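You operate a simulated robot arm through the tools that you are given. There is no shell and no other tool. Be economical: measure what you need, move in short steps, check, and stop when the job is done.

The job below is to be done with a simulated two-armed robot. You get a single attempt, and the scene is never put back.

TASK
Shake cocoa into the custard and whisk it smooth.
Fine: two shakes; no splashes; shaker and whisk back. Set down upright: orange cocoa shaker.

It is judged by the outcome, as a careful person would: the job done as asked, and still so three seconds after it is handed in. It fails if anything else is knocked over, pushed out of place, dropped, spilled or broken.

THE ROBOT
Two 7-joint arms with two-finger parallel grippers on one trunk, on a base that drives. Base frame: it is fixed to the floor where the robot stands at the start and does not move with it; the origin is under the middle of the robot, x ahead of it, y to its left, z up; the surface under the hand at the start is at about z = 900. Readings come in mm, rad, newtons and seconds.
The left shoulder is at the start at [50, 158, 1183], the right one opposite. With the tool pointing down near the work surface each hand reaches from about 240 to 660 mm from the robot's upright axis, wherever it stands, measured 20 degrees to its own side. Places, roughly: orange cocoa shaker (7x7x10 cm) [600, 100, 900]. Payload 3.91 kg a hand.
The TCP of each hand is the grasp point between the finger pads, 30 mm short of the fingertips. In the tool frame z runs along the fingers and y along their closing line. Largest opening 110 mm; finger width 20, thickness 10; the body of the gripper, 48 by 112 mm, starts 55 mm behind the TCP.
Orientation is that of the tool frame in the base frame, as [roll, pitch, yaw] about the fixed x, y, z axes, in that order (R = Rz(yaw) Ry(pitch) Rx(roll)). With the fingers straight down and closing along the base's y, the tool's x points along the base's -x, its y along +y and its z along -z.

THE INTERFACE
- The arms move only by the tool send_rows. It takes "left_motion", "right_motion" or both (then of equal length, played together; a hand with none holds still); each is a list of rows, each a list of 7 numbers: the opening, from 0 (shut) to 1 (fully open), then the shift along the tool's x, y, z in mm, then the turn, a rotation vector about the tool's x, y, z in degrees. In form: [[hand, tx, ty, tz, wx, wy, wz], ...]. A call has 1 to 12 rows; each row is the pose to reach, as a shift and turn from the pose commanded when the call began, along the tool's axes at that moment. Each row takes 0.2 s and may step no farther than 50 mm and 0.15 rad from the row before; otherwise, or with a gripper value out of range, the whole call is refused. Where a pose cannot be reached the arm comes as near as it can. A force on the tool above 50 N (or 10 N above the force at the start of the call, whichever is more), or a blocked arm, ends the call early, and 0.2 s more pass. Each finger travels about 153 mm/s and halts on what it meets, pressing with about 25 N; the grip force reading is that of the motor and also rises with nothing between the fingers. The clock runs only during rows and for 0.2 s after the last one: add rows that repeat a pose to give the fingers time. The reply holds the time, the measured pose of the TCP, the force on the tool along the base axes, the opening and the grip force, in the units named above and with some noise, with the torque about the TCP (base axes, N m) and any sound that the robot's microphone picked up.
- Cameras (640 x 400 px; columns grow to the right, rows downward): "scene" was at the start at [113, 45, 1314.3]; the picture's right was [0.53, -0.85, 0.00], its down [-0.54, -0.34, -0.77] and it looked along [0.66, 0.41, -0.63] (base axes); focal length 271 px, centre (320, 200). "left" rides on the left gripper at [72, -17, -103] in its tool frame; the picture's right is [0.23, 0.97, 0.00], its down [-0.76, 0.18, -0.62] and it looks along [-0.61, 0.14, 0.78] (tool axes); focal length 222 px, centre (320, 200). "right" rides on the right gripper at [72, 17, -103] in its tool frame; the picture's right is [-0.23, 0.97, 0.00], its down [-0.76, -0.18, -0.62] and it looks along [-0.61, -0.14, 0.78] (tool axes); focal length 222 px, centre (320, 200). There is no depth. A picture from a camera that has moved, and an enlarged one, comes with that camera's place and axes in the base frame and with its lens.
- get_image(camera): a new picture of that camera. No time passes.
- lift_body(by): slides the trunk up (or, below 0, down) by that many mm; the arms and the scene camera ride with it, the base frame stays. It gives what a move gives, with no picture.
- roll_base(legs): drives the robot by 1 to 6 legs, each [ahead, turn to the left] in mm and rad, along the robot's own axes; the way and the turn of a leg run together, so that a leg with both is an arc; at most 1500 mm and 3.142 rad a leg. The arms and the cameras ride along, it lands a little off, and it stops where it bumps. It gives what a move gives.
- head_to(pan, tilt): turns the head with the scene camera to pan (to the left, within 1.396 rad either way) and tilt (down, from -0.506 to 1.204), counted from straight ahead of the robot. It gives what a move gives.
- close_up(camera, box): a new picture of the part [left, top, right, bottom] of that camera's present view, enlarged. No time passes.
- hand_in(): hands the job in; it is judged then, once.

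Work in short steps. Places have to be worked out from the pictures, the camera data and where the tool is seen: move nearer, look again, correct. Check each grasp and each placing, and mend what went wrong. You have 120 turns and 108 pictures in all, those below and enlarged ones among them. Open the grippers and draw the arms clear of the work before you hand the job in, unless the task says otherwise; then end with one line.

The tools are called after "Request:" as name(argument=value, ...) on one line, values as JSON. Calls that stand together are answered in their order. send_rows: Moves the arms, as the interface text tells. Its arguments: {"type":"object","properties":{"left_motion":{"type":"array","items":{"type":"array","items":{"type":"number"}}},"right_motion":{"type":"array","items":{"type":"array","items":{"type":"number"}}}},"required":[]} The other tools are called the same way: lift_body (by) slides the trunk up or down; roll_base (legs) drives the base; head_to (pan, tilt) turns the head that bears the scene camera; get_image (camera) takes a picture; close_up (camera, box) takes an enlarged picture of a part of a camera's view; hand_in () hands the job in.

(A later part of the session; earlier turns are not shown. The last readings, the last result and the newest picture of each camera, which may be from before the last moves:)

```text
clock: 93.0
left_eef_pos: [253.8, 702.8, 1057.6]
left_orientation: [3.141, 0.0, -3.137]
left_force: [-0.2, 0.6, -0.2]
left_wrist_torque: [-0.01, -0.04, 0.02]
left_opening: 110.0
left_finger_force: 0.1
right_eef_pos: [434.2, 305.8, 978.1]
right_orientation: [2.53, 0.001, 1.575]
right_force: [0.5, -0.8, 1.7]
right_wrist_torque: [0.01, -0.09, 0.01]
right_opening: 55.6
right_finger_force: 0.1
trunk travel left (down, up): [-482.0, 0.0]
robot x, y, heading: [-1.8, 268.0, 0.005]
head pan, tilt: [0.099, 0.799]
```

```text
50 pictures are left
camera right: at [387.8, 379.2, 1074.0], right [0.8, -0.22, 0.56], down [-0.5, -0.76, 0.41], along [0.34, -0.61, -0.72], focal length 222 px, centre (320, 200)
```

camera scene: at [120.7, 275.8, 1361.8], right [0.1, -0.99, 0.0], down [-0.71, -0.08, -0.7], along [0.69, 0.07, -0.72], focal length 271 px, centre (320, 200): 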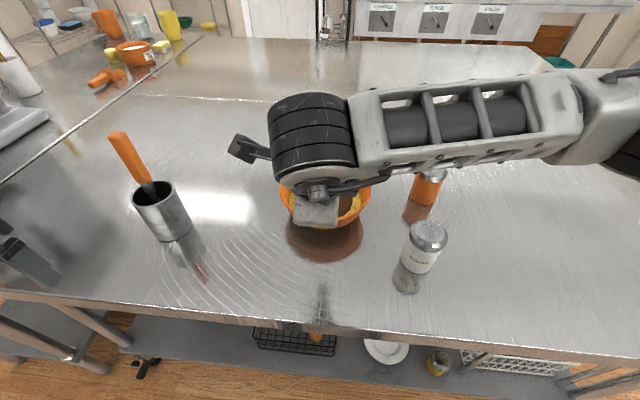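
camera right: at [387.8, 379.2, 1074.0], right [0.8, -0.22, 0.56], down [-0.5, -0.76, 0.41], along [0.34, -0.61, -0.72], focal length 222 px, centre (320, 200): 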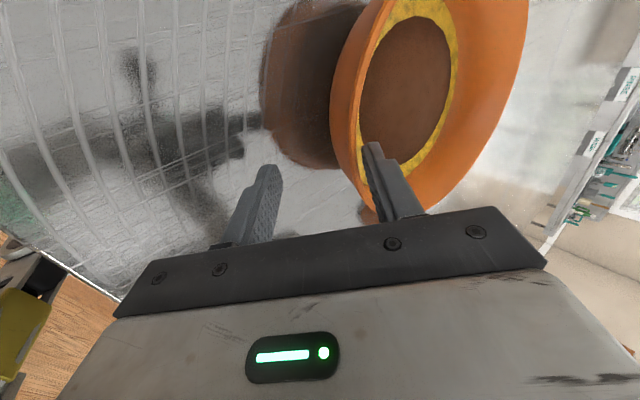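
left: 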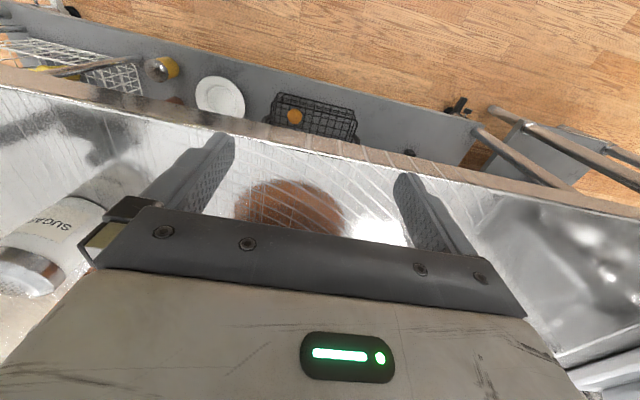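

The bowl settled flat with no spill. I won't pinch again; instead I will draw it gently with one finger inside the rim, from the side facing its old place. First I withdraw, then go round to that side.

Request:
send_rows(right_motion=[[0.5, 0, -6, -15, 0, 0, 0], [0.5, 0, -6, -35, 0, 0, 0], [0.5, 0, -6, -55, 0, 0, 0], [0.4, 0, -6, -70, 0, 0, 0], [0.4, 0, -6, -70, 0, 0, 0]])

Request:
send_rows(right_motion=[[0.4, 12, 5, 4, 0, -3.2, 4.5], [0.4, 24, 9, 7, 0, -6.4, 9], [0.4, 36, 13, 10, 0, -9.6, 13.5], [0.4, 48, 17, 14, 0, -12.8, 18], [0.4, 60, 21, 17, 0, -16, 22.5], [0.4, 72, 25, 20, 0, -19.2, 27], [0.4, 84, 30, 24, 0, -22.4, 31.5], [0.4, 94, 34, 27, 0, -25.3, 36], [0.4, 94, 34, 27, 0, -25.3, 36]])

Request:
get_image(camera="right")

Request:
get_image(camera="scene")

```text
clock: 94.2
left_eef_pos: [253.1, 703.0, 1057.8]
left_orientation: [-3.141, 0.003, -3.137]
left_force: [-0.3, 0.9, 0.4]
left_wrist_torque: [-0.01, -0.02, -0.03]
left_opening: 110.2
left_finger_force: 0.0
right_eef_pos: [388.1, 306.5, 1035.1]
right_orientation: [2.531, 0.0, 1.575]
right_force: [0.1, 0.6, 0.1]
right_wrist_torque: [0.0, -0.02, 0.02]
right_opening: 43.8
right_finger_force: 0.0
trunk travel left (down, up): [-482.0, 0.0]
robot x, y, heading: [-1.0, 268.3, 0.0]
head pan, tilt: [0.099, 0.799]
```

```text
clock: 96.2
left_eef_pos: [253.2, 704.0, 1056.4]
left_orientation: [3.14, 0.001, -3.136]
left_force: [0.4, 0.7, 0.1]
left_wrist_torque: [0.0, -0.01, 0.01]
left_opening: 110.1
left_finger_force: 0.1
right_eef_pos: [432.5, 389.9, 1029.6]
right_orientation: [2.528, 0.001, 0.807]
right_force: [-0.9, 0.1, 0.2]
right_wrist_torque: [-0.01, 0.01, 0.01]
right_opening: 44.1
right_finger_force: 0.1
right hand out of reach, approached as far as the arm can: row 8, 9
trunk travel left (down, up): [-482.0, 0.0]
robot x, y, heading: [-2.1, 264.8, 0.007]
head pan, tilt: [0.099, 0.799]
```

```text
49 pictures are left
camera right: at [450.8, 473.8, 1123.9], right [0.42, -0.71, 0.56], down [-0.89, -0.2, 0.41], along [-0.18, -0.67, -0.72], focal length 222 px, centre (320, 200)
```

right: 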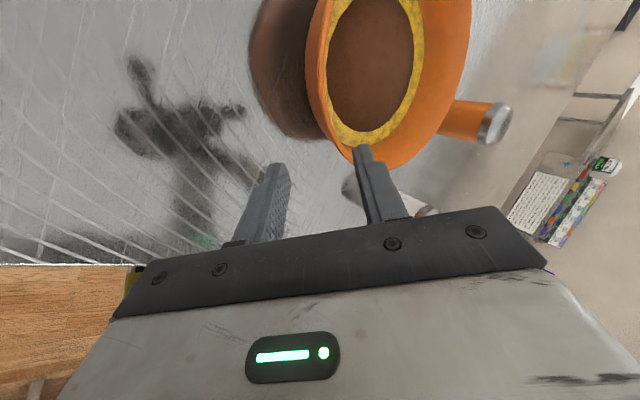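

```text
48 pictures are left
camera scene: at [120.4, 276.4, 1361.8], right [0.11, -0.99, 0.0], down [-0.71, -0.08, -0.7], along [0.69, 0.07, -0.72], focal length 271 px, centre (320, 200)
```

scene: 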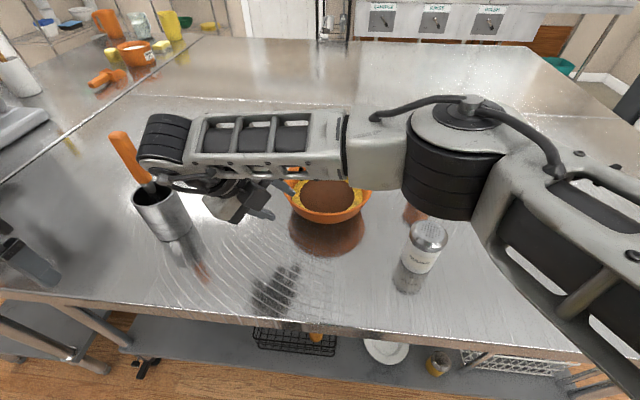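

The right arm cannot reach across far enough for this, so the left hand will do it. I retreat the right hand up and back to its own side.

Request:
send_rows(right_motion=[[0.4, 0, 23, -33, 0, 0, 0], [0.4, 0, 46, -66, 0, 0, 0], [0.4, 0, 69, -99, 0, 0, 0], [0.4, -5, 86, -113, 0, 0, 0], [0.4, -37, 108, -97, 0, 0, 0], [0.4, -70, 131, -81, 0, 0, 0], [0.4, -103, 154, -65, 0, 0, 0], [0.4, -136, 177, -49, 0, 0, 0], [0.4, -169, 199, -33, 0, 0, 0], [0.4, -202, 222, -17, 0, 0, 0], [0.4, -235, 244, -1, 0, 0, 0], [0.4, -251, 255, 7, 0, 0, 0]])

Request:
get_image(camera="scene")

Request:
close_up(camera="scene", box=[90, 120, 400, 300])

```text
clock: 98.8
left_eef_pos: [252.8, 703.7, 1057.9]
left_orientation: [3.141, 0.001, -3.138]
left_force: [0.1, -0.2, 0.3]
left_wrist_torque: [0.03, 0.03, -0.02]
left_opening: 110.0
left_finger_force: 0.0
right_eef_pos: [413.5, 62.3, 1167.6]
right_orientation: [2.531, 0.002, 0.809]
right_force: [-0.4, 0.6, 0.3]
right_wrist_torque: [0.02, 0.0, -0.01]
right_opening: 43.8
right_finger_force: 0.0
trunk travel left (down, up): [-482.0, 0.0]
robot x, y, heading: [4.0, 267.2, 0.008]
head pan, tilt: [0.099, 0.799]
```

```text
47 pictures are left
camera scene: at [120.6, 275.7, 1361.8], right [0.1, -0.99, 0.0], down [-0.71, -0.08, -0.7], along [0.69, 0.07, -0.72], focal length 271 px, centre (320, 200)
```

scene: 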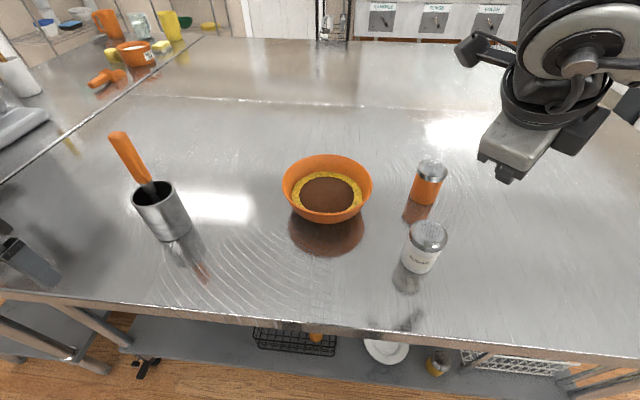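

```text
2.06 times, centred on (245, 210) of scene
camera zoom: at [120.6, 275.7, 1361.8], right [0.1, -0.99, 0.0], down [-0.71, -0.08, -0.7], along [0.69, 0.07, -0.72], focal length 559 px, centre (475, 179)
```

zoom: 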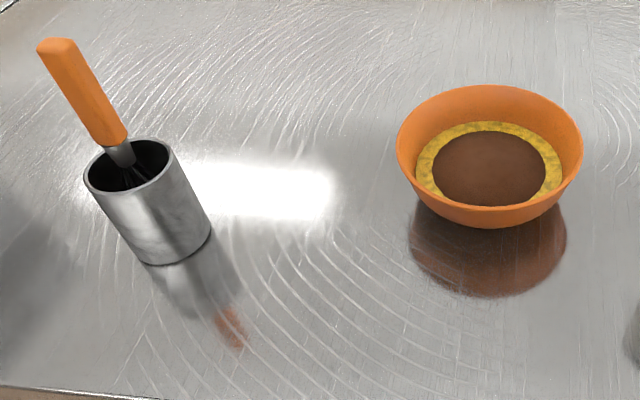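

The bowl now sits at about [541, 303] and is level. The left hand takes over: I bring it along the table front, clear of the canister, and turn its fingers radially to the bowl.

Request:
send_rows(left_motion=[[0.6, 0, -20, 0, 0, 0, -4], [0.4, 0, -50, 0, 0, 0, -10], [0.4, 0, -80, 0, 0, 0, -16], [0.4, 0, -110, 0, 0, 0, -22], [0.4, 0, -140, 0, 0, 0, -29], [0.4, 0, -170, 0, 0, 0, -36], [0.4, 0, -200, 0, 0, 0, -42], [0.4, 0, -220, 0, 0, 0, -46], [0.4, 0, -220, 0, 0, 0, -46]])

Request:
send_rows(left_motion=[[0.4, -6, -20, 2, 2, 0, 0], [0.4, -13, -41, 5, 4, 0, 0], [0.4, -20, -62, 8, 7, 0, 0], [0.4, -27, -83, 11, 10, 0, 0], [0.4, -34, -104, 14, 13, 0, 0], [0.4, -41, -125, 17, 16, 0, 0], [0.4, -48, -146, 20, 19, 0, 0], [0.4, -55, -167, 23, 22, 0, 0], [0.4, -62, -188, 26, 25, 0, 0], [0.4, -68, -208, 29, 25, 0, 0], [0.4, -68, -208, 29, 25, 0, 0]])

Request:
get_image(camera="left")

Request:
get_image(camera="scene")

```text
clock: 100.8
left_eef_pos: [267.9, 482.8, 1057.5]
left_orientation: [3.139, 0.0, -2.332]
left_force: [-0.5, 0.1, 0.2]
left_wrist_torque: [-0.01, 0.04, 0.0]
left_opening: 43.8
left_finger_force: 0.1
left hand out of reach, approached as far as the arm can: row 6, 7, 8, 9
right_eef_pos: [412.6, 62.8, 1168.5]
right_orientation: [2.529, 0.002, 0.807]
right_force: [-0.2, 0.2, 0.5]
right_wrist_torque: [0.03, 0.02, -0.02]
right_opening: 44.0
right_finger_force: 0.0
trunk travel left (down, up): [-482.0, 0.0]
robot x, y, heading: [-1.2, 268.5, 0.008]
head pan, tilt: [0.099, 0.799]
```

```text
clock: 103.2
left_eef_pos: [465.0, 387.6, 1029.9]
left_orientation: [-2.706, 0.0, -2.333]
left_force: [-0.2, 0.2, -0.6]
left_wrist_torque: [0.0, 0.04, -0.01]
left_opening: 44.3
left_finger_force: 0.1
right_eef_pos: [412.8, 63.6, 1167.0]
right_orientation: [2.531, 0.002, 0.808]
right_force: [0.3, -0.2, 0.3]
right_wrist_torque: [0.0, 0.02, 0.02]
right_opening: 44.2
right_finger_force: 0.1
trunk travel left (down, up): [-482.0, 0.0]
robot x, y, heading: [-2.5, 271.5, 0.003]
head pan, tilt: [0.099, 0.799]
```

```text
45 pictures are left
camera left: at [394.3, 354.9, 1131.0], right [-0.8, 0.45, -0.41], down [0.22, 0.84, 0.49], along [0.57, 0.3, -0.77], focal length 222 px, centre (320, 200)
```

left: 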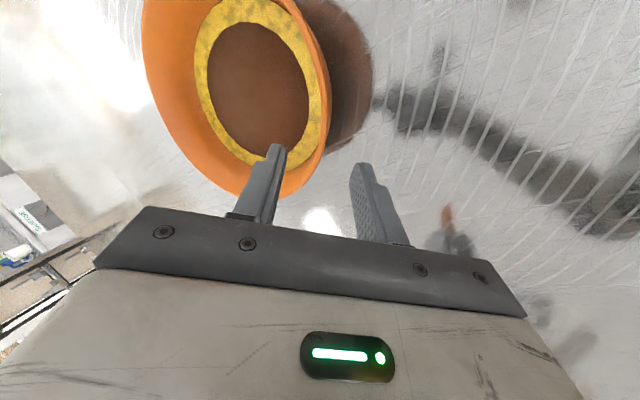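

```text
44 pictures are left
camera scene: at [120.5, 276.0, 1361.8], right [0.1, -0.99, 0.0], down [-0.71, -0.08, -0.7], along [0.69, 0.07, -0.72], focal length 271 px, centre (320, 200)
```

scene: 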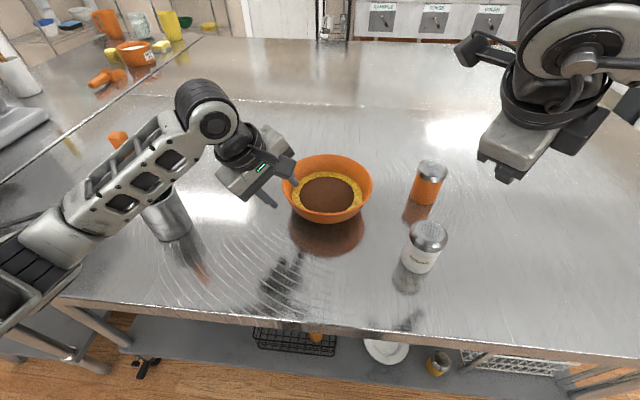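

The wall lies between the two fingers. I advance 58 mm so the inner finger hangs just inside the rim, above the custard.

Request:
send_rows(left_motion=[[0.4, 1, 0, 12, 0, 0, 0], [0.4, 3, 0, 26, 0, 0, 0], [0.4, 5, 0, 40, 0, 0, 0], [0.4, 5, 0, 52, 0, 0, 0], [0.4, 5, 0, 58, 0, 0, 0], [0.4, 5, 0, 58, 0, 0, 0]])

Request:
get_image(camera="left")

Request:
close_up(camera="scene", box=[200, 100, 400, 250])

```text
clock: 104.6
left_eef_pos: [481.2, 368.0, 976.6]
left_orientation: [-2.705, 0.0, -2.334]
left_force: [-0.3, -0.5, -1.0]
left_wrist_torque: [0.0, -0.03, -0.05]
left_opening: 43.9
left_finger_force: 0.1
right_eef_pos: [412.0, 61.9, 1167.8]
right_orientation: [2.53, 0.003, 0.808]
right_force: [-0.5, 0.7, 0.7]
right_wrist_torque: [0.05, 0.0, 0.04]
right_opening: 43.8
right_finger_force: 0.0
trunk travel left (down, up): [-482.0, 0.0]
robot x, y, heading: [-0.7, 269.5, 0.009]
head pan, tilt: [0.099, 0.799]
```

```text
43 pictures are left
camera left: at [411.0, 334.8, 1078.6], right [-0.8, 0.45, -0.41], down [0.22, 0.84, 0.49], along [0.57, 0.3, -0.77], focal length 222 px, centre (320, 200)
```

left: 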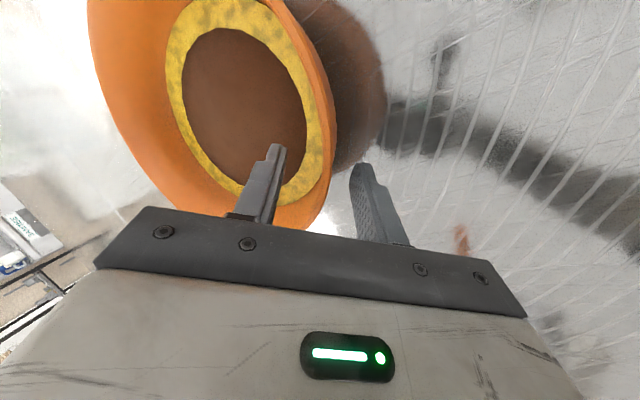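

```text
2.67 times, centred on (300, 175) of scene
camera zoom: at [120.7, 275.9, 1361.8], right [0.1, -0.99, 0.0], down [-0.71, -0.08, -0.7], along [0.69, 0.07, -0.72], focal length 722 px, centre (373, 267)
```

zoom: 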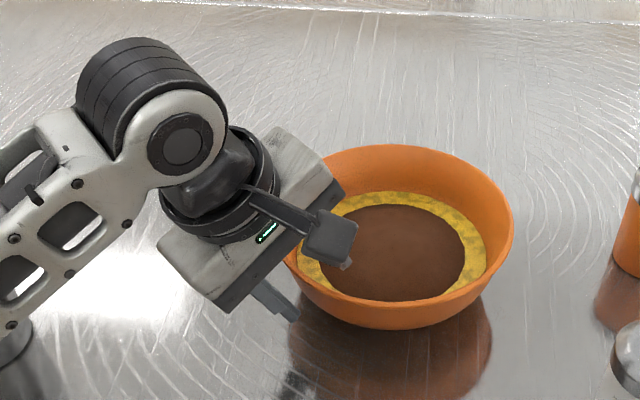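

The inner finger is inside the wall and the outer one outside. I draw the bowl slowly, at 30 mm/s, towards its old place for the first 60 mm.

Request:
send_rows(left_motion=[[0.4, 0, 2.7, -1.3, 0, 0, 0], [0.4, 0, 7, -3.3, 0, 0, 0], [0.4, 0, 12, -5.6, 0, 0, 0], [0.4, 0, 17, -7.9, 0, 0, 0], [0.4, 0, 22, -10.3, 0, 0, 0], [0.4, 0, 27, -12.6, 0, 0, 0], [0.4, 0, 33, -15.4, 0, 0, 0], [0.4, 0, 39, -18.2, 0, 0, 0], [0.4, 0, 45, -21, 0, 0, 0], [0.4, 0, 50, -23.3, 0, 0, 0], [0.4, 0, 53, -24.7, 0, 0, 0], [0.4, 0, 54.4, -25.4, 0, 0, 0]])

Request:
get_image(camera="left")

Request:
get_image(camera="scene")

```text
clock: 107.2
left_eef_pos: [437.1, 409.6, 976.3]
left_orientation: [-2.705, 0.002, -2.334]
left_force: [2.4, -1.1, 0.6]
left_wrist_torque: [-0.01, -0.01, 0.03]
left_opening: 44.7
left_finger_force: 0.8
right_eef_pos: [412.0, 62.1, 1168.2]
right_orientation: [2.532, 0.002, 0.807]
right_force: [-0.3, -0.5, 0.6]
right_wrist_torque: [-0.01, -0.04, 0.02]
right_opening: 44.0
right_finger_force: 0.0
trunk travel left (down, up): [-482.0, 0.0]
robot x, y, heading: [-1.4, 266.3, 0.009]
head pan, tilt: [0.099, 0.799]
```

```text
41 pictures are left
camera left: at [365.9, 376.7, 1077.6], right [-0.8, 0.45, -0.41], down [0.22, 0.84, 0.49], along [0.57, 0.3, -0.77], focal length 222 px, centre (320, 200)
```

left: 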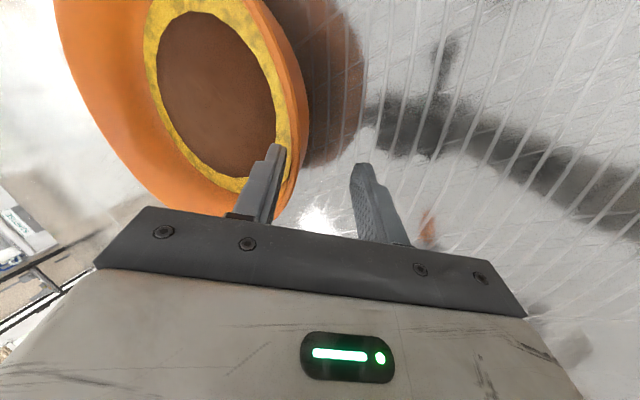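

```text
40 pictures are left
camera scene: at [120.7, 275.8, 1361.8], right [0.1, -0.99, 0.0], down [-0.71, -0.08, -0.7], along [0.69, 0.07, -0.72], focal length 271 px, centre (320, 200)
```

scene: 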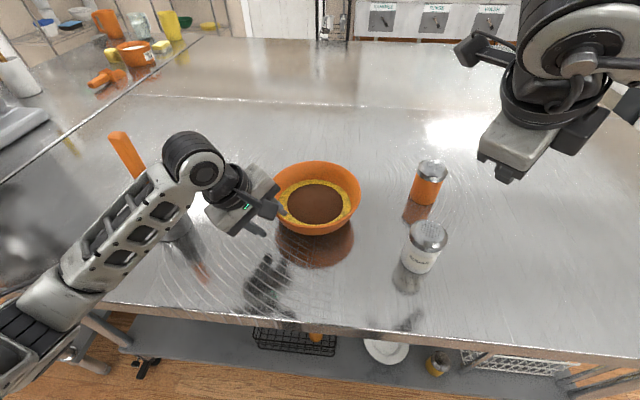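

The bowl follows smoothly and is now at about [523, 325]. I draw it another 70 mm the same way.

Request:
send_rows(left_motion=[[0.4, 0, 2.7, -1.3, 0, 0, 0], [0.4, 0, 7.5, -3.5, 0, 0, 0], [0.4, 0, 13.5, -6.3, 0, 0, 0], [0.4, 0, 20, -9.3, 0, 0, 0], [0.4, 0, 26, -12.1, 0, 0, 0], [0.4, 0, 32, -14.9, 0, 0, 0], [0.4, 0, 38, -17.7, 0, 0, 0], [0.4, 0, 44.5, -20.8, 0, 0, 0], [0.4, 0, 51, -23.8, 0, 0, 0], [0.4, 0, 57, -26.6, 0, 0, 0], [0.4, 0, 61, -28.5, 0, 0, 0], [0.4, 0, 63.4, -29.6, 0, 0, 0]])

Request:
get_image(camera="scene")

```text
clock: 109.8
left_eef_pos: [385.9, 458.3, 976.5]
left_orientation: [-2.705, 0.0, -2.335]
left_force: [-0.3, -0.6, 0.3]
left_wrist_torque: [-0.04, -0.02, -0.01]
left_opening: 44.6
left_finger_force: 0.3
right_eef_pos: [412.7, 62.0, 1167.4]
right_orientation: [2.531, 0.003, 0.807]
right_force: [0.5, 0.2, 0.4]
right_wrist_torque: [0.0, -0.03, -0.01]
right_opening: 44.1
right_finger_force: 0.0
trunk travel left (down, up): [-482.0, 0.0]
robot x, y, heading: [1.1, 270.5, 0.008]
head pan, tilt: [0.099, 0.799]
```

```text
39 pictures are left
camera scene: at [120.7, 275.8, 1361.8], right [0.1, -0.99, 0.0], down [-0.71, -0.08, -0.7], along [0.69, 0.07, -0.72], focal length 271 px, centre (320, 200)
```

scene: 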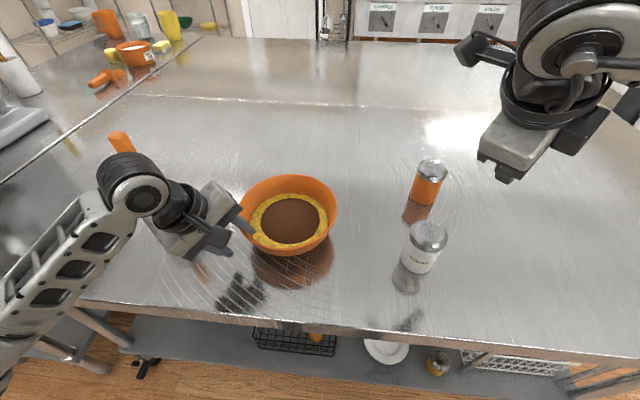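

The bowl is back at about [470, 374]. I unload the finger, withdraw along the wall slope and rise clear.

Request:
send_rows(left_motion=[[0.4, 0, -4, 2, 0, 0, 0], [0.4, 0, -9, 2, 0, 0, 0], [0.4, 0, -9, -15, 0, 0, 0], [0.4, 0, -9, -40, 0, 0, 0], [0.4, 0, -9, -75, 0, 0, 0], [0.4, 0, -9, -115, 0, 0, 0], [0.4, 0, 0, -155, 0, 0, 0], [0.4, 0, 0, -155, 0, 0, 0]])

Request:
head_to(pan=0.45, tilt=0.75)

Request:
get_image(camera="scene")

Request:
get_image(camera="left")

```text
clock: 111.6
left_eef_pos: [336.9, 500.5, 1114.6]
left_orientation: [-2.706, -0.001, -2.334]
left_force: [-0.5, 0.4, 0.4]
left_wrist_torque: [-0.01, -0.02, 0.01]
left_opening: 43.8
left_finger_force: 0.1
right_eef_pos: [413.1, 60.5, 1167.0]
right_orientation: [2.531, 0.002, 0.809]
right_force: [-0.8, -0.1, -0.3]
right_wrist_torque: [0.01, -0.02, 0.02]
right_opening: 43.5
right_finger_force: 0.1
trunk travel left (down, up): [-482.0, 0.0]
robot x, y, heading: [0.5, 267.7, 0.009]
head pan, tilt: [0.099, 0.799]
```

```text
clock: 112.4
left_eef_pos: [339.0, 500.5, 1116.0]
left_orientation: [-2.706, 0.0, -2.334]
left_force: [0.2, 0.0, 0.1]
left_wrist_torque: [0.02, -0.03, 0.0]
left_opening: 43.9
left_finger_force: 0.0
right_eef_pos: [411.8, 61.6, 1167.3]
right_orientation: [2.531, 0.0, 0.807]
right_force: [-0.5, 0.2, -0.2]
right_wrist_torque: [-0.03, 0.0, 0.03]
right_opening: 44.0
right_finger_force: 0.0
trunk travel left (down, up): [-482.0, 0.0]
robot x, y, heading: [3.6, 265.9, 0.009]
head pan, tilt: [0.45, 0.75]
```

```text
38 pictures are left
camera scene: at [114.9, 303.8, 1365.8], right [0.44, -0.9, 0.0], down [-0.61, -0.3, -0.73], along [0.66, 0.32, -0.68], focal length 271 px, centre (320, 200)
```

scene: 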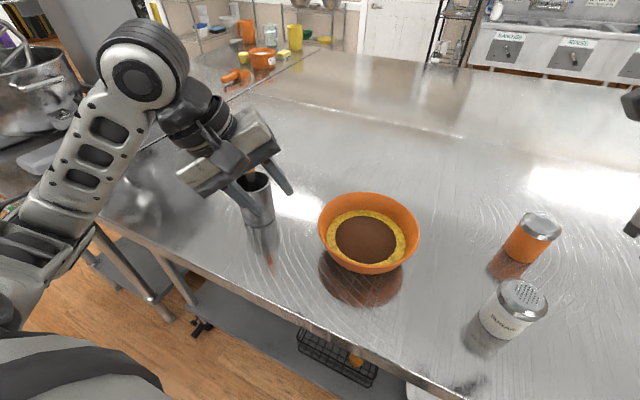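

```text
37 pictures are left
camera left: at [267.1, 468.5, 1217.3], right [-0.8, 0.45, -0.41], down [0.22, 0.84, 0.49], along [0.57, 0.3, -0.77], focal length 222 px, centre (320, 200)
```

left: 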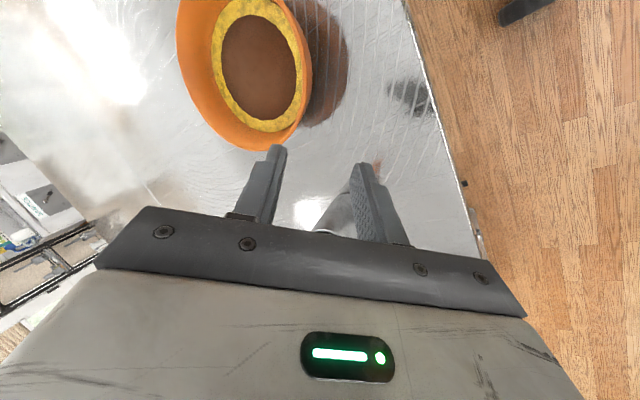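

The bowl is in place and the custard undisturbed. Triangulating the two views, the whisk handle is almost vertical at [450, 625], from z 1036 to 1131. I straighten the left hand, rise and move above the handle with the gripper open.

Request:
send_rows(left_motion=[[0.5, 0, -7, -15, -5, 0, 0], [0.6, 0, -14, -31, -10, 0, 0], [0.6, 0, -21, -46, -15, 0, 0], [0.6, 0, -29, -62, -20, 0, 0], [0.6, 0, -38, -82, -25, 0, 0], [0.6, 0, -38, -82, -25, 0, 0]])

Request:
send_rows(left_motion=[[0.6, -20, 1, 0, 0, 0, 4], [0.6, -42, 2, 0, 0, 0, 8], [0.6, -63, 2, 0, 0, 0, 12], [0.6, -84, 3, 0, 0, 0, 16], [0.6, -105, 4, 0, 0, 0, 20], [0.6, -126, 4, 0, 0, 0, 24], [0.6, -147, 5, 0, 0, 0, 28], [0.6, -166, 5.6, 0, 0, 0, 30], [0.6, -166, 5.6, 0, 0, 0, 30]])

Request:
get_image(camera="left")

Request:
get_image(camera="scene")

```text
clock: 113.8
left_eef_pos: [337.8, 502.7, 1207.9]
left_orientation: [3.14, -0.002, -2.332]
left_force: [-0.2, 0.2, 0.6]
left_wrist_torque: [0.02, -0.02, 0.03]
left_opening: 65.6
left_finger_force: 0.0
right_eef_pos: [413.1, 63.1, 1166.4]
right_orientation: [2.53, 0.003, 0.808]
right_force: [-0.3, -0.6, -0.1]
right_wrist_torque: [0.0, -0.02, 0.0]
right_opening: 44.1
right_finger_force: 0.0
trunk travel left (down, up): [-482.0, 0.0]
robot x, y, heading: [-2.1, 268.4, 0.007]
head pan, tilt: [0.45, 0.75]
```

```text
clock: 115.8
left_eef_pos: [446.9, 626.2, 1205.2]
left_orientation: [-3.14, 0.0, -2.858]
left_force: [-0.4, 0.1, -0.2]
left_wrist_torque: [0.0, 0.01, 0.0]
left_opening: 66.1
left_finger_force: 0.0
right_eef_pos: [412.4, 62.8, 1168.0]
right_orientation: [2.529, 0.001, 0.809]
right_force: [0.9, 0.1, -0.4]
right_wrist_torque: [0.0, -0.02, -0.03]
right_opening: 44.3
right_finger_force: 0.0
trunk travel left (down, up): [-482.0, 0.0]
robot x, y, heading: [2.3, 266.1, 0.001]
head pan, tilt: [0.45, 0.75]
```

```text
36 pictures are left
camera left: at [383.3, 589.4, 1310.7], right [-0.49, 0.87, 0.0], down [0.68, 0.38, 0.62], along [0.54, 0.31, -0.78], focal length 222 px, centre (320, 200)
```

left: 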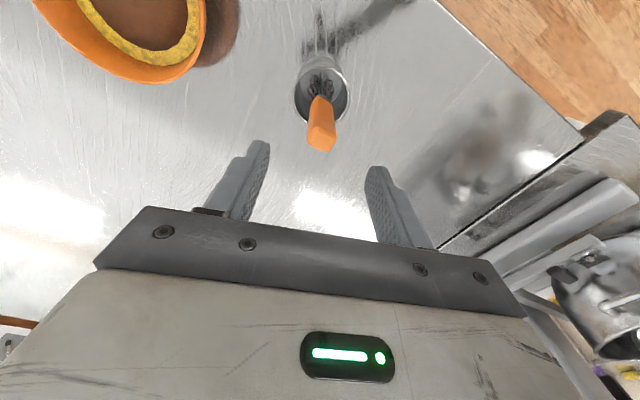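

```text
35 pictures are left
camera scene: at [114.8, 303.8, 1365.8], right [0.44, -0.9, 0.0], down [-0.61, -0.3, -0.73], along [0.66, 0.32, -0.68], focal length 271 px, centre (320, 200)
```

scene: 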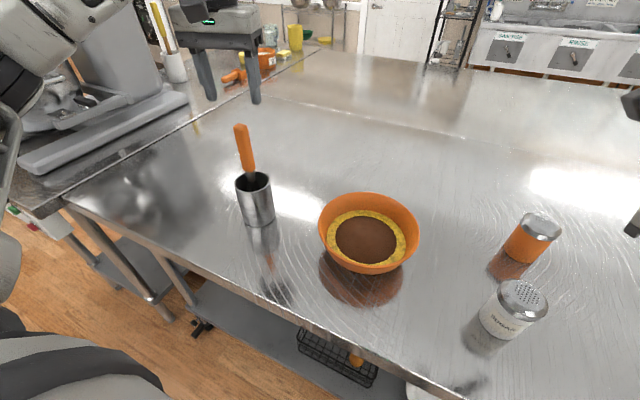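

The handle top is at about [449, 628] and its lower end at [441, 624], right under the TCP. I descend 120 mm around the handle.

Request:
send_rows(left_motion=[[0.6, 0, 0, 30, 0, 0, 0], [0.6, 0, 0, 60, 0, 0, 0], [0.6, 0, 0, 90, 0, 0, 0], [0.6, 0, 0, 110, 0, 0, 0], [0.6, 0, 0, 120, 0, 0, 0], [0.6, 0, 0, 120, 0, 0, 0]])

Request:
get_image(camera="left")

Request:
close_up(camera="scene", box=[160, 80, 340, 260])

```text
clock: 117.2
left_eef_pos: [449.0, 627.1, 1086.0]
left_orientation: [3.14, 0.0, -2.857]
left_force: [-1.2, -1.2, 0.4]
left_wrist_torque: [0.01, 0.0, -0.01]
left_opening: 66.0
left_finger_force: 0.0
right_eef_pos: [413.0, 63.4, 1166.4]
right_orientation: [2.532, 0.003, 0.81]
right_force: [0.4, 0.6, 0.5]
right_wrist_torque: [0.0, 0.03, 0.02]
right_opening: 44.0
right_finger_force: 0.1
trunk travel left (down, up): [-482.0, 0.0]
robot x, y, heading: [0.9, 267.3, 0.008]
head pan, tilt: [0.45, 0.75]
```

```text
34 pictures are left
camera left: at [384.8, 590.7, 1190.4], right [-0.49, 0.87, 0.0], down [0.68, 0.38, 0.62], along [0.54, 0.31, -0.78], focal length 222 px, centre (320, 200)
```

left: 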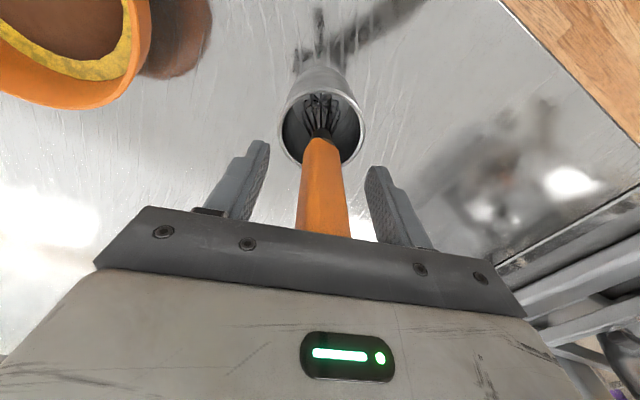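

```text
2.22 times, centred on (250, 170) of scene
camera zoom: at [114.8, 303.8, 1365.8], right [0.44, -0.9, 0.0], down [-0.61, -0.3, -0.73], along [0.66, 0.32, -0.68], focal length 602 px, centre (476, 267)
```

zoom: 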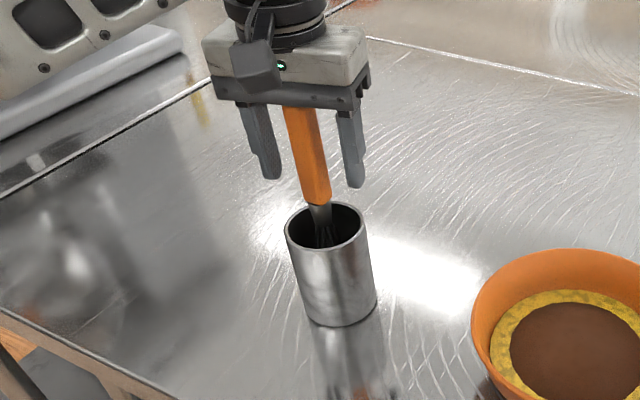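

The handle is between the fingers. I close and check.

Request:
send_rows(left_motion=[[0.5, 0, 0, 0, 0, 0, 0], [0.4, 0, 0, 0, 0, 0, 0], [0.3, 0, 0, 0, 0, 0, 0], [0.2, 0, 0, 0, 0, 0, 0], [0.1, 0, 0, 0, 0, 0, 0], [0.05, 0, 0, 0, 0, 0, 0], [0.05, 0, 0, 0, 0, 0, 0]])

Request:
get_image(camera="left")

```text
clock: 118.8
left_eef_pos: [449.2, 628.1, 1086.1]
left_orientation: [3.141, 0.001, -2.857]
left_force: [1.2, 0.5, 1.7]
left_wrist_torque: [0.02, -0.03, 0.02]
left_opening: 23.5
left_finger_force: 24.6
right_eef_pos: [412.9, 62.8, 1167.0]
right_orientation: [2.531, 0.003, 0.808]
right_force: [-0.6, 0.5, 0.3]
right_wrist_torque: [0.03, -0.03, 0.0]
right_opening: 43.9
right_finger_force: 0.0
trunk travel left (down, up): [-482.0, 0.0]
robot x, y, heading: [-1.9, 267.5, 0.006]
head pan, tilt: [0.45, 0.75]
```

```text
32 pictures are left
camera left: at [384.8, 590.6, 1190.8], right [-0.49, 0.87, 0.0], down [0.68, 0.38, 0.62], along [0.54, 0.31, -0.78], focal length 222 px, centre (320, 200)
```

left: 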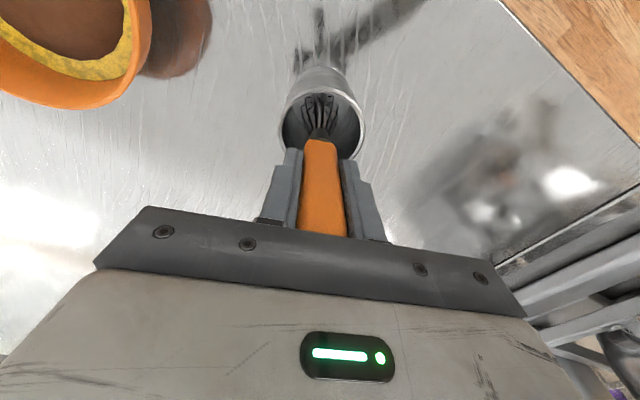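

The handle is gripped at 23.5 mm. I lift slowly, straight up by 110 mm, and check that the canister stays put.

Request:
send_rows(left_motion=[[0.05, 0, 0, -4, 0, 0, 0], [0.05, 0, 0, -12, 0, 0, 0], [0.05, 0, 0, -22, 0, 0, 0], [0.05, 0, 0, -34, 0, 0, 0], [0.05, 0, 0, -46, 0, 0, 0], [0.05, 0, 0, -58, 0, 0, 0], [0.05, 0, 0, -70, 0, 0, 0], [0.05, 0, 0, -82, 0, 0, 0], [0.05, 0, 0, -94, 0, 0, 0], [0.05, 0, 0, -104, 0, 0, 0], [0.05, 0, 0, -110, 0, 0, 0]])

Request:
get_image(camera="scene")

```text
clock: 121.2
left_eef_pos: [448.5, 626.7, 1199.0]
left_orientation: [-3.141, 0.0, -2.856]
left_force: [0.9, -0.4, -0.9]
left_wrist_torque: [0.01, 0.02, -0.01]
left_opening: 23.8
left_finger_force: 24.8
right_eef_pos: [413.4, 62.4, 1168.0]
right_orientation: [2.531, 0.003, 0.808]
right_force: [0.3, 1.0, 0.2]
right_wrist_torque: [-0.03, 0.02, 0.01]
right_opening: 44.0
right_finger_force: 0.0
trunk travel left (down, up): [-482.0, 0.0]
robot x, y, heading: [0.6, 266.4, 0.009]
head pan, tilt: [0.45, 0.75]
```

```text
31 pictures are left
camera scene: at [114.9, 303.8, 1365.8], right [0.44, -0.9, 0.0], down [-0.61, -0.3, -0.73], along [0.66, 0.32, -0.68], focal length 271 px, centre (320, 200)
```

scene: 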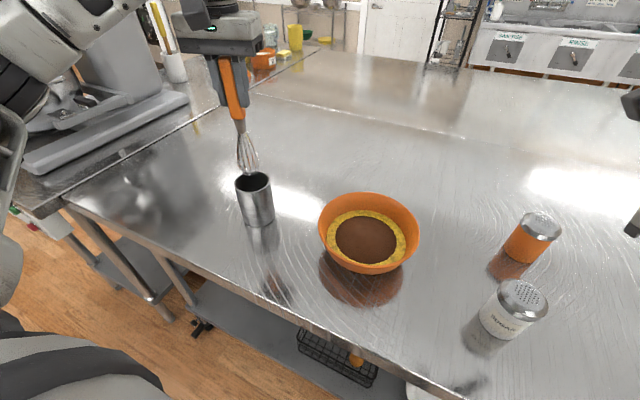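

The whisk slides out cleanly and the canister has not moved. I raise it another 50 mm so the wires clear the rim.

Request:
send_rows(left_motion=[[0.05, 0, 0, -8, 0, 0, 0], [0.05, 0, 0, -20, 0, 0, 0], [0.05, 0, 0, -34, 0, 0, 0], [0.05, 0, 0, -45, 0, 0, 0], [0.05, 0, 0, -50, 0, 0, 0]])

Request:
close_up(camera="scene", box=[150, 0, 450, 290])

```text
clock: 122.4
left_eef_pos: [448.3, 626.5, 1246.0]
left_orientation: [-3.141, -0.001, -2.858]
left_force: [-0.5, -1.0, -0.1]
left_wrist_torque: [0.04, -0.02, 0.01]
left_opening: 23.5
left_finger_force: 24.8
right_eef_pos: [412.7, 62.1, 1167.9]
right_orientation: [2.532, 0.002, 0.807]
right_force: [-0.4, 0.2, 0.9]
right_wrist_torque: [0.02, 0.01, -0.02]
right_opening: 43.8
right_finger_force: 0.1
trunk travel left (down, up): [-482.0, 0.0]
robot x, y, heading: [-1.3, 268.5, 0.004]
head pan, tilt: [0.45, 0.75]
```

```text
1.38 times, centred on (300, 145) of scene
camera zoom: at [114.9, 303.9, 1365.8], right [0.44, -0.9, 0.0], down [-0.61, -0.3, -0.73], along [0.66, 0.32, -0.68], focal length 373 px, centre (348, 276)
```

zoom: 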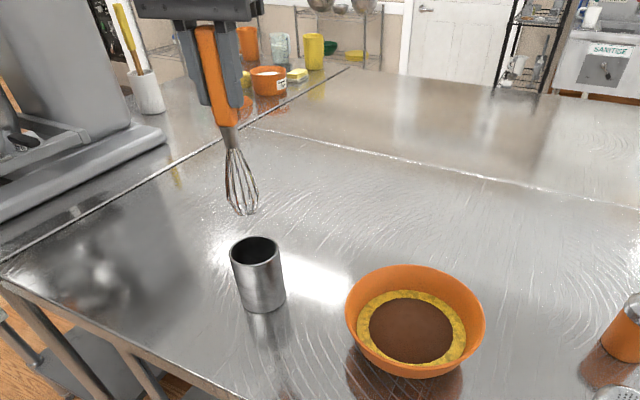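

To judge the whisk's length and lean, I look along it with the left camera.

Request:
get_image(camera="left")

```text
29 pictures are left
camera left: at [384.7, 590.0, 1350.8], right [-0.49, 0.87, 0.0], down [0.68, 0.38, 0.62], along [0.54, 0.31, -0.78], focal length 222 px, centre (320, 200)
```

left: 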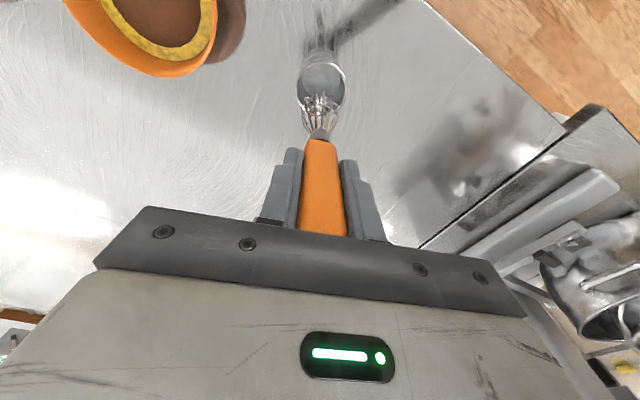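

Request:
close_up(camera="left", box=[270, 50, 370, 150])

```text
4.00 times, centred on (320, 100) of left
camera zoom: at [384.7, 590.0, 1350.8], right [-0.49, 0.87, 0.0], down [0.68, 0.38, 0.62], along [0.54, 0.31, -0.78], focal length 888 px, centre (320, 600)
```

zoom: 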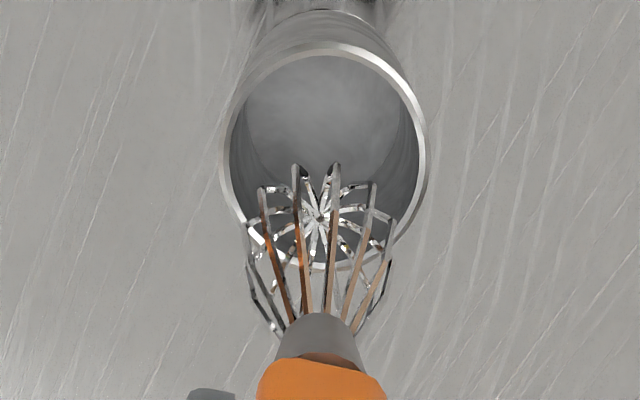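

The whisk hangs straight and its tip is 177 mm below the TCP. The bowl centre is at about [466, 370], so I carry the whisk high over it.

Request:
send_rows(left_motion=[[0.05, 3, -12, 0, 0, 0, 0], [0.05, 9, -40, 0, 0, 0, 0], [0.05, 16, -74, 0, 0, 0, 0], [0.05, 24, -110, 0, 0, 0, 0], [0.05, 32, -146, 0, 0, 0, 0], [0.05, 40, -182, 0, 0, 0, 0], [0.05, 47, -215, 0, 0, 0, 0], [0.05, 52, -240, 0, 0, 0, 0], [0.05, 54.6, -250.8, 0, 0, 0, 0], [0.05, 54.6, -250.8, 0, 0, 0, 0]])

Request:
send_rows(left_motion=[[0.05, 0, 0, 10, 0, 0, 0], [0.05, 0, 0, 30, 0, 0, 0], [0.05, 0, 0, 50, 0, 0, 0], [0.05, 0, 0, 70, 0, 0, 0], [0.05, 0, 0, 80, 0, 0, 0], [0.05, 0, 0, 80, 0, 0, 0]])

Request:
close_up(camera="scene", box=[230, 60, 470, 290])

Request:
get_image(camera="left")

```text
clock: 124.6
left_eef_pos: [468.6, 370.4, 1247.4]
left_orientation: [3.141, -0.001, -2.855]
left_force: [-1.1, 0.3, 0.1]
left_wrist_torque: [0.01, 0.02, -0.01]
left_opening: 23.5
left_finger_force: 25.2
right_eef_pos: [414.5, 62.3, 1167.9]
right_orientation: [2.531, 0.001, 0.808]
right_force: [0.1, -0.6, -0.2]
right_wrist_torque: [0.03, 0.0, -0.02]
right_opening: 44.0
right_finger_force: 0.0
trunk travel left (down, up): [-482.0, 0.0]
robot x, y, heading: [-3.6, 266.7, 0.006]
head pan, tilt: [0.45, 0.75]
```

```text
clock: 126.0
left_eef_pos: [471.1, 370.5, 1166.8]
left_orientation: [-3.139, -0.001, -2.856]
left_force: [0.0, -0.6, -0.7]
left_wrist_torque: [0.03, 0.01, 0.02]
left_opening: 23.6
left_finger_force: 24.9
right_eef_pos: [414.0, 61.5, 1167.6]
right_orientation: [2.531, 0.002, 0.809]
right_force: [-0.2, -0.5, 1.1]
right_wrist_torque: [0.01, -0.01, -0.01]
right_opening: 44.3
right_finger_force: 0.0
trunk travel left (down, up): [-482.0, 0.0]
robot x, y, heading: [1.3, 264.1, 0.005]
head pan, tilt: [0.45, 0.75]
```

```text
1.74 times, centred on (350, 175) of scene
camera zoom: at [114.9, 303.8, 1365.8], right [0.44, -0.9, 0.0], down [-0.61, -0.3, -0.73], along [0.66, 0.32, -0.68], focal length 471 px, centre (268, 244)
```

zoom: 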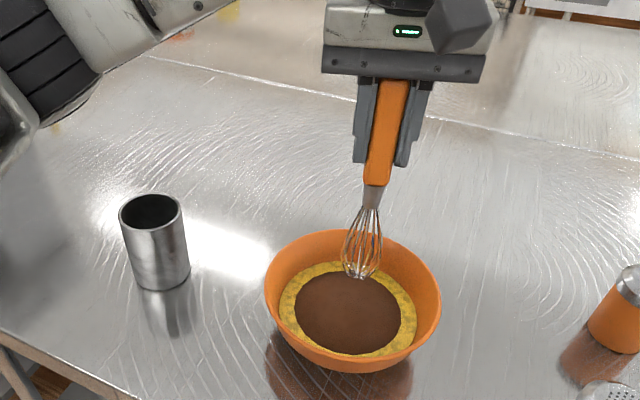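

```text
26 pictures are left
camera left: at [405.7, 334.5, 1270.8], right [-0.49, 0.87, 0.0], down [0.68, 0.38, 0.62], along [0.54, 0.31, -0.78], focal length 222 px, centre (320, 200)
```

left: 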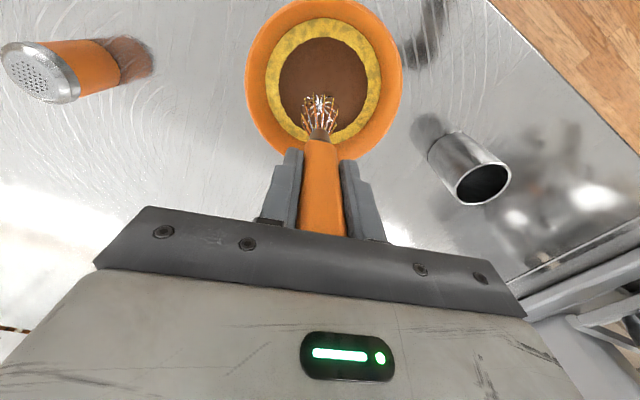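

The views agree to within 15 mm that the bowl centre is at about [463, 369]. I lower slowly into the custard until the tip is at about 919, watching the force.

Request:
send_rows(left_motion=[[0.05, 4, 0, 10, 0, 0, 0], [0.05, 7, 0, 24, 0, 0, 0], [0.05, 7, 0, 36, 0, 0, 0], [0.05, 7, 0, 43, 0, 0, 0], [0.05, 7, 0, 48, 0, 0, 0], [0.05, 7, 0, 53, 0, 0, 0], [0.05, 7, 0, 58, 0, 0, 0], [0.05, 7, 0, 63, 0, 0, 0], [0.05, 7, 0, 68, 0, 0, 0], [0.05, 7, 0, 72, 0, 0, 0], [0.05, 7, 0, 72, 0, 0, 0]])

Request:
close_up(camera="scene", box=[230, 60, 470, 290])

```text
clock: 128.4
left_eef_pos: [460.3, 369.1, 1095.7]
left_orientation: [-3.141, -0.001, -2.856]
left_force: [-0.9, -0.7, -0.4]
left_wrist_torque: [0.01, 0.03, 0.01]
left_opening: 23.5
left_finger_force: 25.0
right_eef_pos: [412.1, 62.2, 1168.4]
right_orientation: [2.531, 0.003, 0.809]
right_force: [0.7, -0.4, -0.3]
right_wrist_torque: [0.02, -0.02, 0.0]
right_opening: 43.9
right_finger_force: 0.1
trunk travel left (down, up): [-482.0, 0.0]
robot x, y, heading: [0.1, 267.6, 0.004]
head pan, tilt: [0.45, 0.75]
```

```text
1.74 times, centred on (350, 175) of scene
camera zoom: at [114.9, 303.9, 1365.8], right [0.44, -0.9, 0.0], down [-0.61, -0.3, -0.73], along [0.66, 0.32, -0.68], focal length 471 px, centre (268, 244)
```

zoom: 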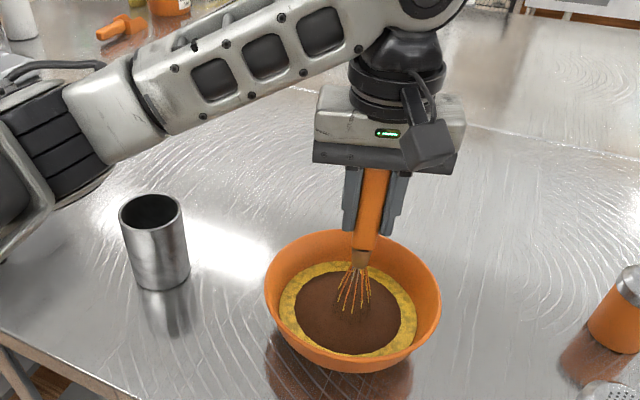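

The whisk is in the middle of the custard and touches nothing. I start gentle circles with a radius that grows to 22 mm, at about 70 mm/s.

Request:
send_rows(left_motion=[[0.05, 4.9, 3.5, 0, 0, 0, 0], [0.05, 3.7, 11.4, 0, 0, 0, 0], [0.05, -5.3, 16.2, 0, 0, 0, 0], [0.05, -16.2, 11.8, 0, 0, 0, 0], [0.05, -22, 0, 0, 0, 0, 0], [0.05, -17.8, -12.9, 0, 0, 0, 0], [0.05, -6.8, -20.9, 0, 0, 0, 0], [0.05, 6.8, -20.9, 0, 0, 0, 0], [0.05, 17.8, -12.9, 0, 0, 0, 0], [0.05, 22, 0, 0, 0, 0, 0], [0.05, 17.8, 12.9, 0, 0, 0, 0], [0.05, 6.8, 20.9, 0, 0, 0, 0]])

Request:
close_up(camera="scene", box=[230, 60, 470, 290])

```text
clock: 131.0
left_eef_pos: [448.4, 388.3, 1094.6]
left_orientation: [3.141, -0.001, -2.857]
left_force: [0.4, 0.3, -0.7]
left_wrist_torque: [0.0, -0.01, -0.03]
left_opening: 23.8
left_finger_force: 25.1
right_eef_pos: [412.9, 62.5, 1166.9]
right_orientation: [2.53, 0.0, 0.807]
right_force: [-0.9, 0.1, -0.2]
right_wrist_torque: [-0.01, -0.01, 0.0]
right_opening: 44.0
right_finger_force: 0.1
trunk travel left (down, up): [-482.0, 0.0]
robot x, y, heading: [-1.1, 268.8, 0.005]
head pan, tilt: [0.45, 0.75]
```

```text
1.74 times, centred on (350, 175) of scene
camera zoom: at [115.0, 304.0, 1365.8], right [0.44, -0.9, 0.0], down [-0.61, -0.3, -0.73], along [0.66, 0.32, -0.68], focal length 471 px, centre (268, 244)
```

zoom: 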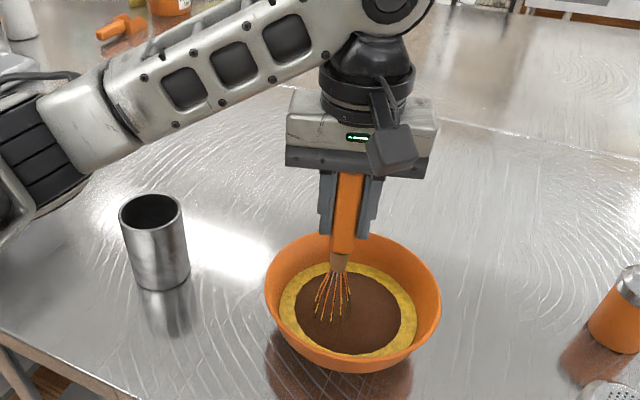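

No splash and no contact. I continue with three more loops.

Request:
send_rows(left_motion=[[0.05, -13.6, 0, 0, 0, 0, 0], [0.05, -24.6, -8, 0, 0, 0, 0], [0.05, -28.8, -20.9, 0, 0, 0, 0], [0.05, -24.6, -33.8, 0, 0, 0, 0], [0.05, -13.6, -41.8, 0, 0, 0, 0], [0.05, 0, -41.8, 0, 0, 0, 0], [0.05, 11, -33.8, 0, 0, 0, 0], [0.05, 15.2, -20.9, 0, 0, 0, 0], [0.05, 11, -8, 0, 0, 0, 0], [0.05, 0, 0, 0, 0, 0, 0]])

Request:
send_rows(left_motion=[[0.05, -13.6, 0, 0, 0, 0, 0], [0.05, -24.6, -8, 0, 0, 0, 0], [0.05, -28.8, -20.9, 0, 0, 0, 0], [0.05, -24.6, -33.8, 0, 0, 0, 0], [0.05, -13.6, -41.8, 0, 0, 0, 0], [0.05, 0, -41.8, 0, 0, 0, 0], [0.05, 11, -33.8, 0, 0, 0, 0], [0.05, 15.2, -20.9, 0, 0, 0, 0], [0.05, 11, -8, 0, 0, 0, 0], [0.05, 0, 0, 0, 0, 0, 0]])

Request:
send_rows(left_motion=[[0.05, -13.6, 0, 0, 0, 0, 0], [0.05, -24.6, -8, 0, 0, 0, 0], [0.05, -28.8, -20.9, 0, 0, 0, 0], [0.05, -24.6, -33.8, 0, 0, 0, 0], [0.05, -13.6, -41.8, 0, 0, 0, 0], [0.05, 0, -41.8, 0, 0, 0, 0], [0.05, 11, -33.8, 0, 0, 0, 0], [0.05, 15.2, -20.9, 0, 0, 0, 0], [0.05, 11, -8, 0, 0, 0, 0], [0.05, 0, 0, 0, 0, 0, 0]])

Request:
close_up(camera="scene", box=[230, 60, 470, 290])

```text
clock: 133.2
left_eef_pos: [447.3, 387.1, 1093.5]
left_orientation: [3.141, 0.0, -2.857]
left_force: [0.0, 0.1, -0.4]
left_wrist_torque: [0.02, 0.01, -0.03]
left_opening: 23.7
left_finger_force: 24.8
right_eef_pos: [413.9, 61.6, 1166.8]
right_orientation: [2.531, 0.002, 0.808]
right_force: [0.4, 0.4, -0.3]
right_wrist_torque: [-0.02, -0.03, -0.02]
right_opening: 43.7
right_finger_force: 0.0
trunk travel left (down, up): [-482.0, 0.0]
robot x, y, heading: [2.3, 268.1, 0.006]
head pan, tilt: [0.45, 0.75]
```

```text
clock: 135.4
left_eef_pos: [448.7, 386.8, 1093.8]
left_orientation: [-3.14, -0.001, -2.858]
left_force: [0.4, -0.2, -0.9]
left_wrist_torque: [-0.01, 0.0, 0.0]
left_opening: 23.5
left_finger_force: 24.6
right_eef_pos: [413.8, 62.7, 1167.8]
right_orientation: [2.53, 0.002, 0.808]
right_force: [0.7, -0.3, 0.6]
right_wrist_torque: [0.05, -0.02, 0.01]
right_opening: 44.0
right_finger_force: 0.0
trunk travel left (down, up): [-482.0, 0.0]
robot x, y, heading: [0.4, 265.7, 0.004]
head pan, tilt: [0.45, 0.75]
```

```text
clock: 137.6
left_eef_pos: [450.0, 386.9, 1095.1]
left_orientation: [-3.141, 0.0, -2.859]
left_force: [-0.6, -0.6, -0.6]
left_wrist_torque: [0.02, 0.02, 0.02]
left_opening: 23.7
left_finger_force: 24.9
right_eef_pos: [412.2, 63.2, 1167.9]
right_orientation: [2.53, 0.002, 0.808]
right_force: [0.0, -0.2, 0.4]
right_wrist_torque: [-0.02, 0.02, 0.04]
right_opening: 43.9
right_finger_force: 0.0
trunk travel left (down, up): [-482.0, 0.0]
robot x, y, heading: [-3.3, 266.5, 0.004]
head pan, tilt: [0.45, 0.75]
```

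```text
1.74 times, centred on (350, 175) of scene
camera zoom: at [115.0, 304.0, 1365.8], right [0.44, -0.9, 0.0], down [-0.61, -0.3, -0.73], along [0.66, 0.32, -0.68], focal length 471 px, centre (268, 244)
```

zoom: 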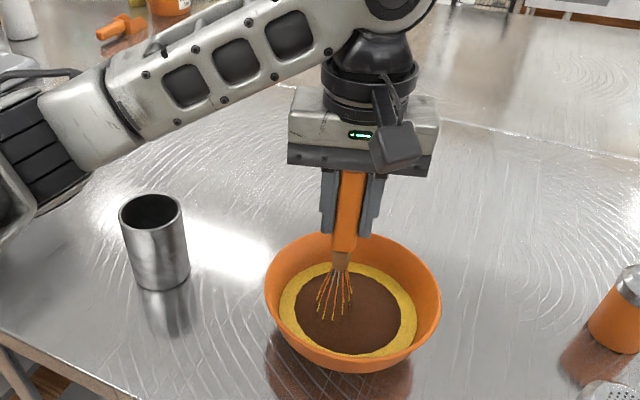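

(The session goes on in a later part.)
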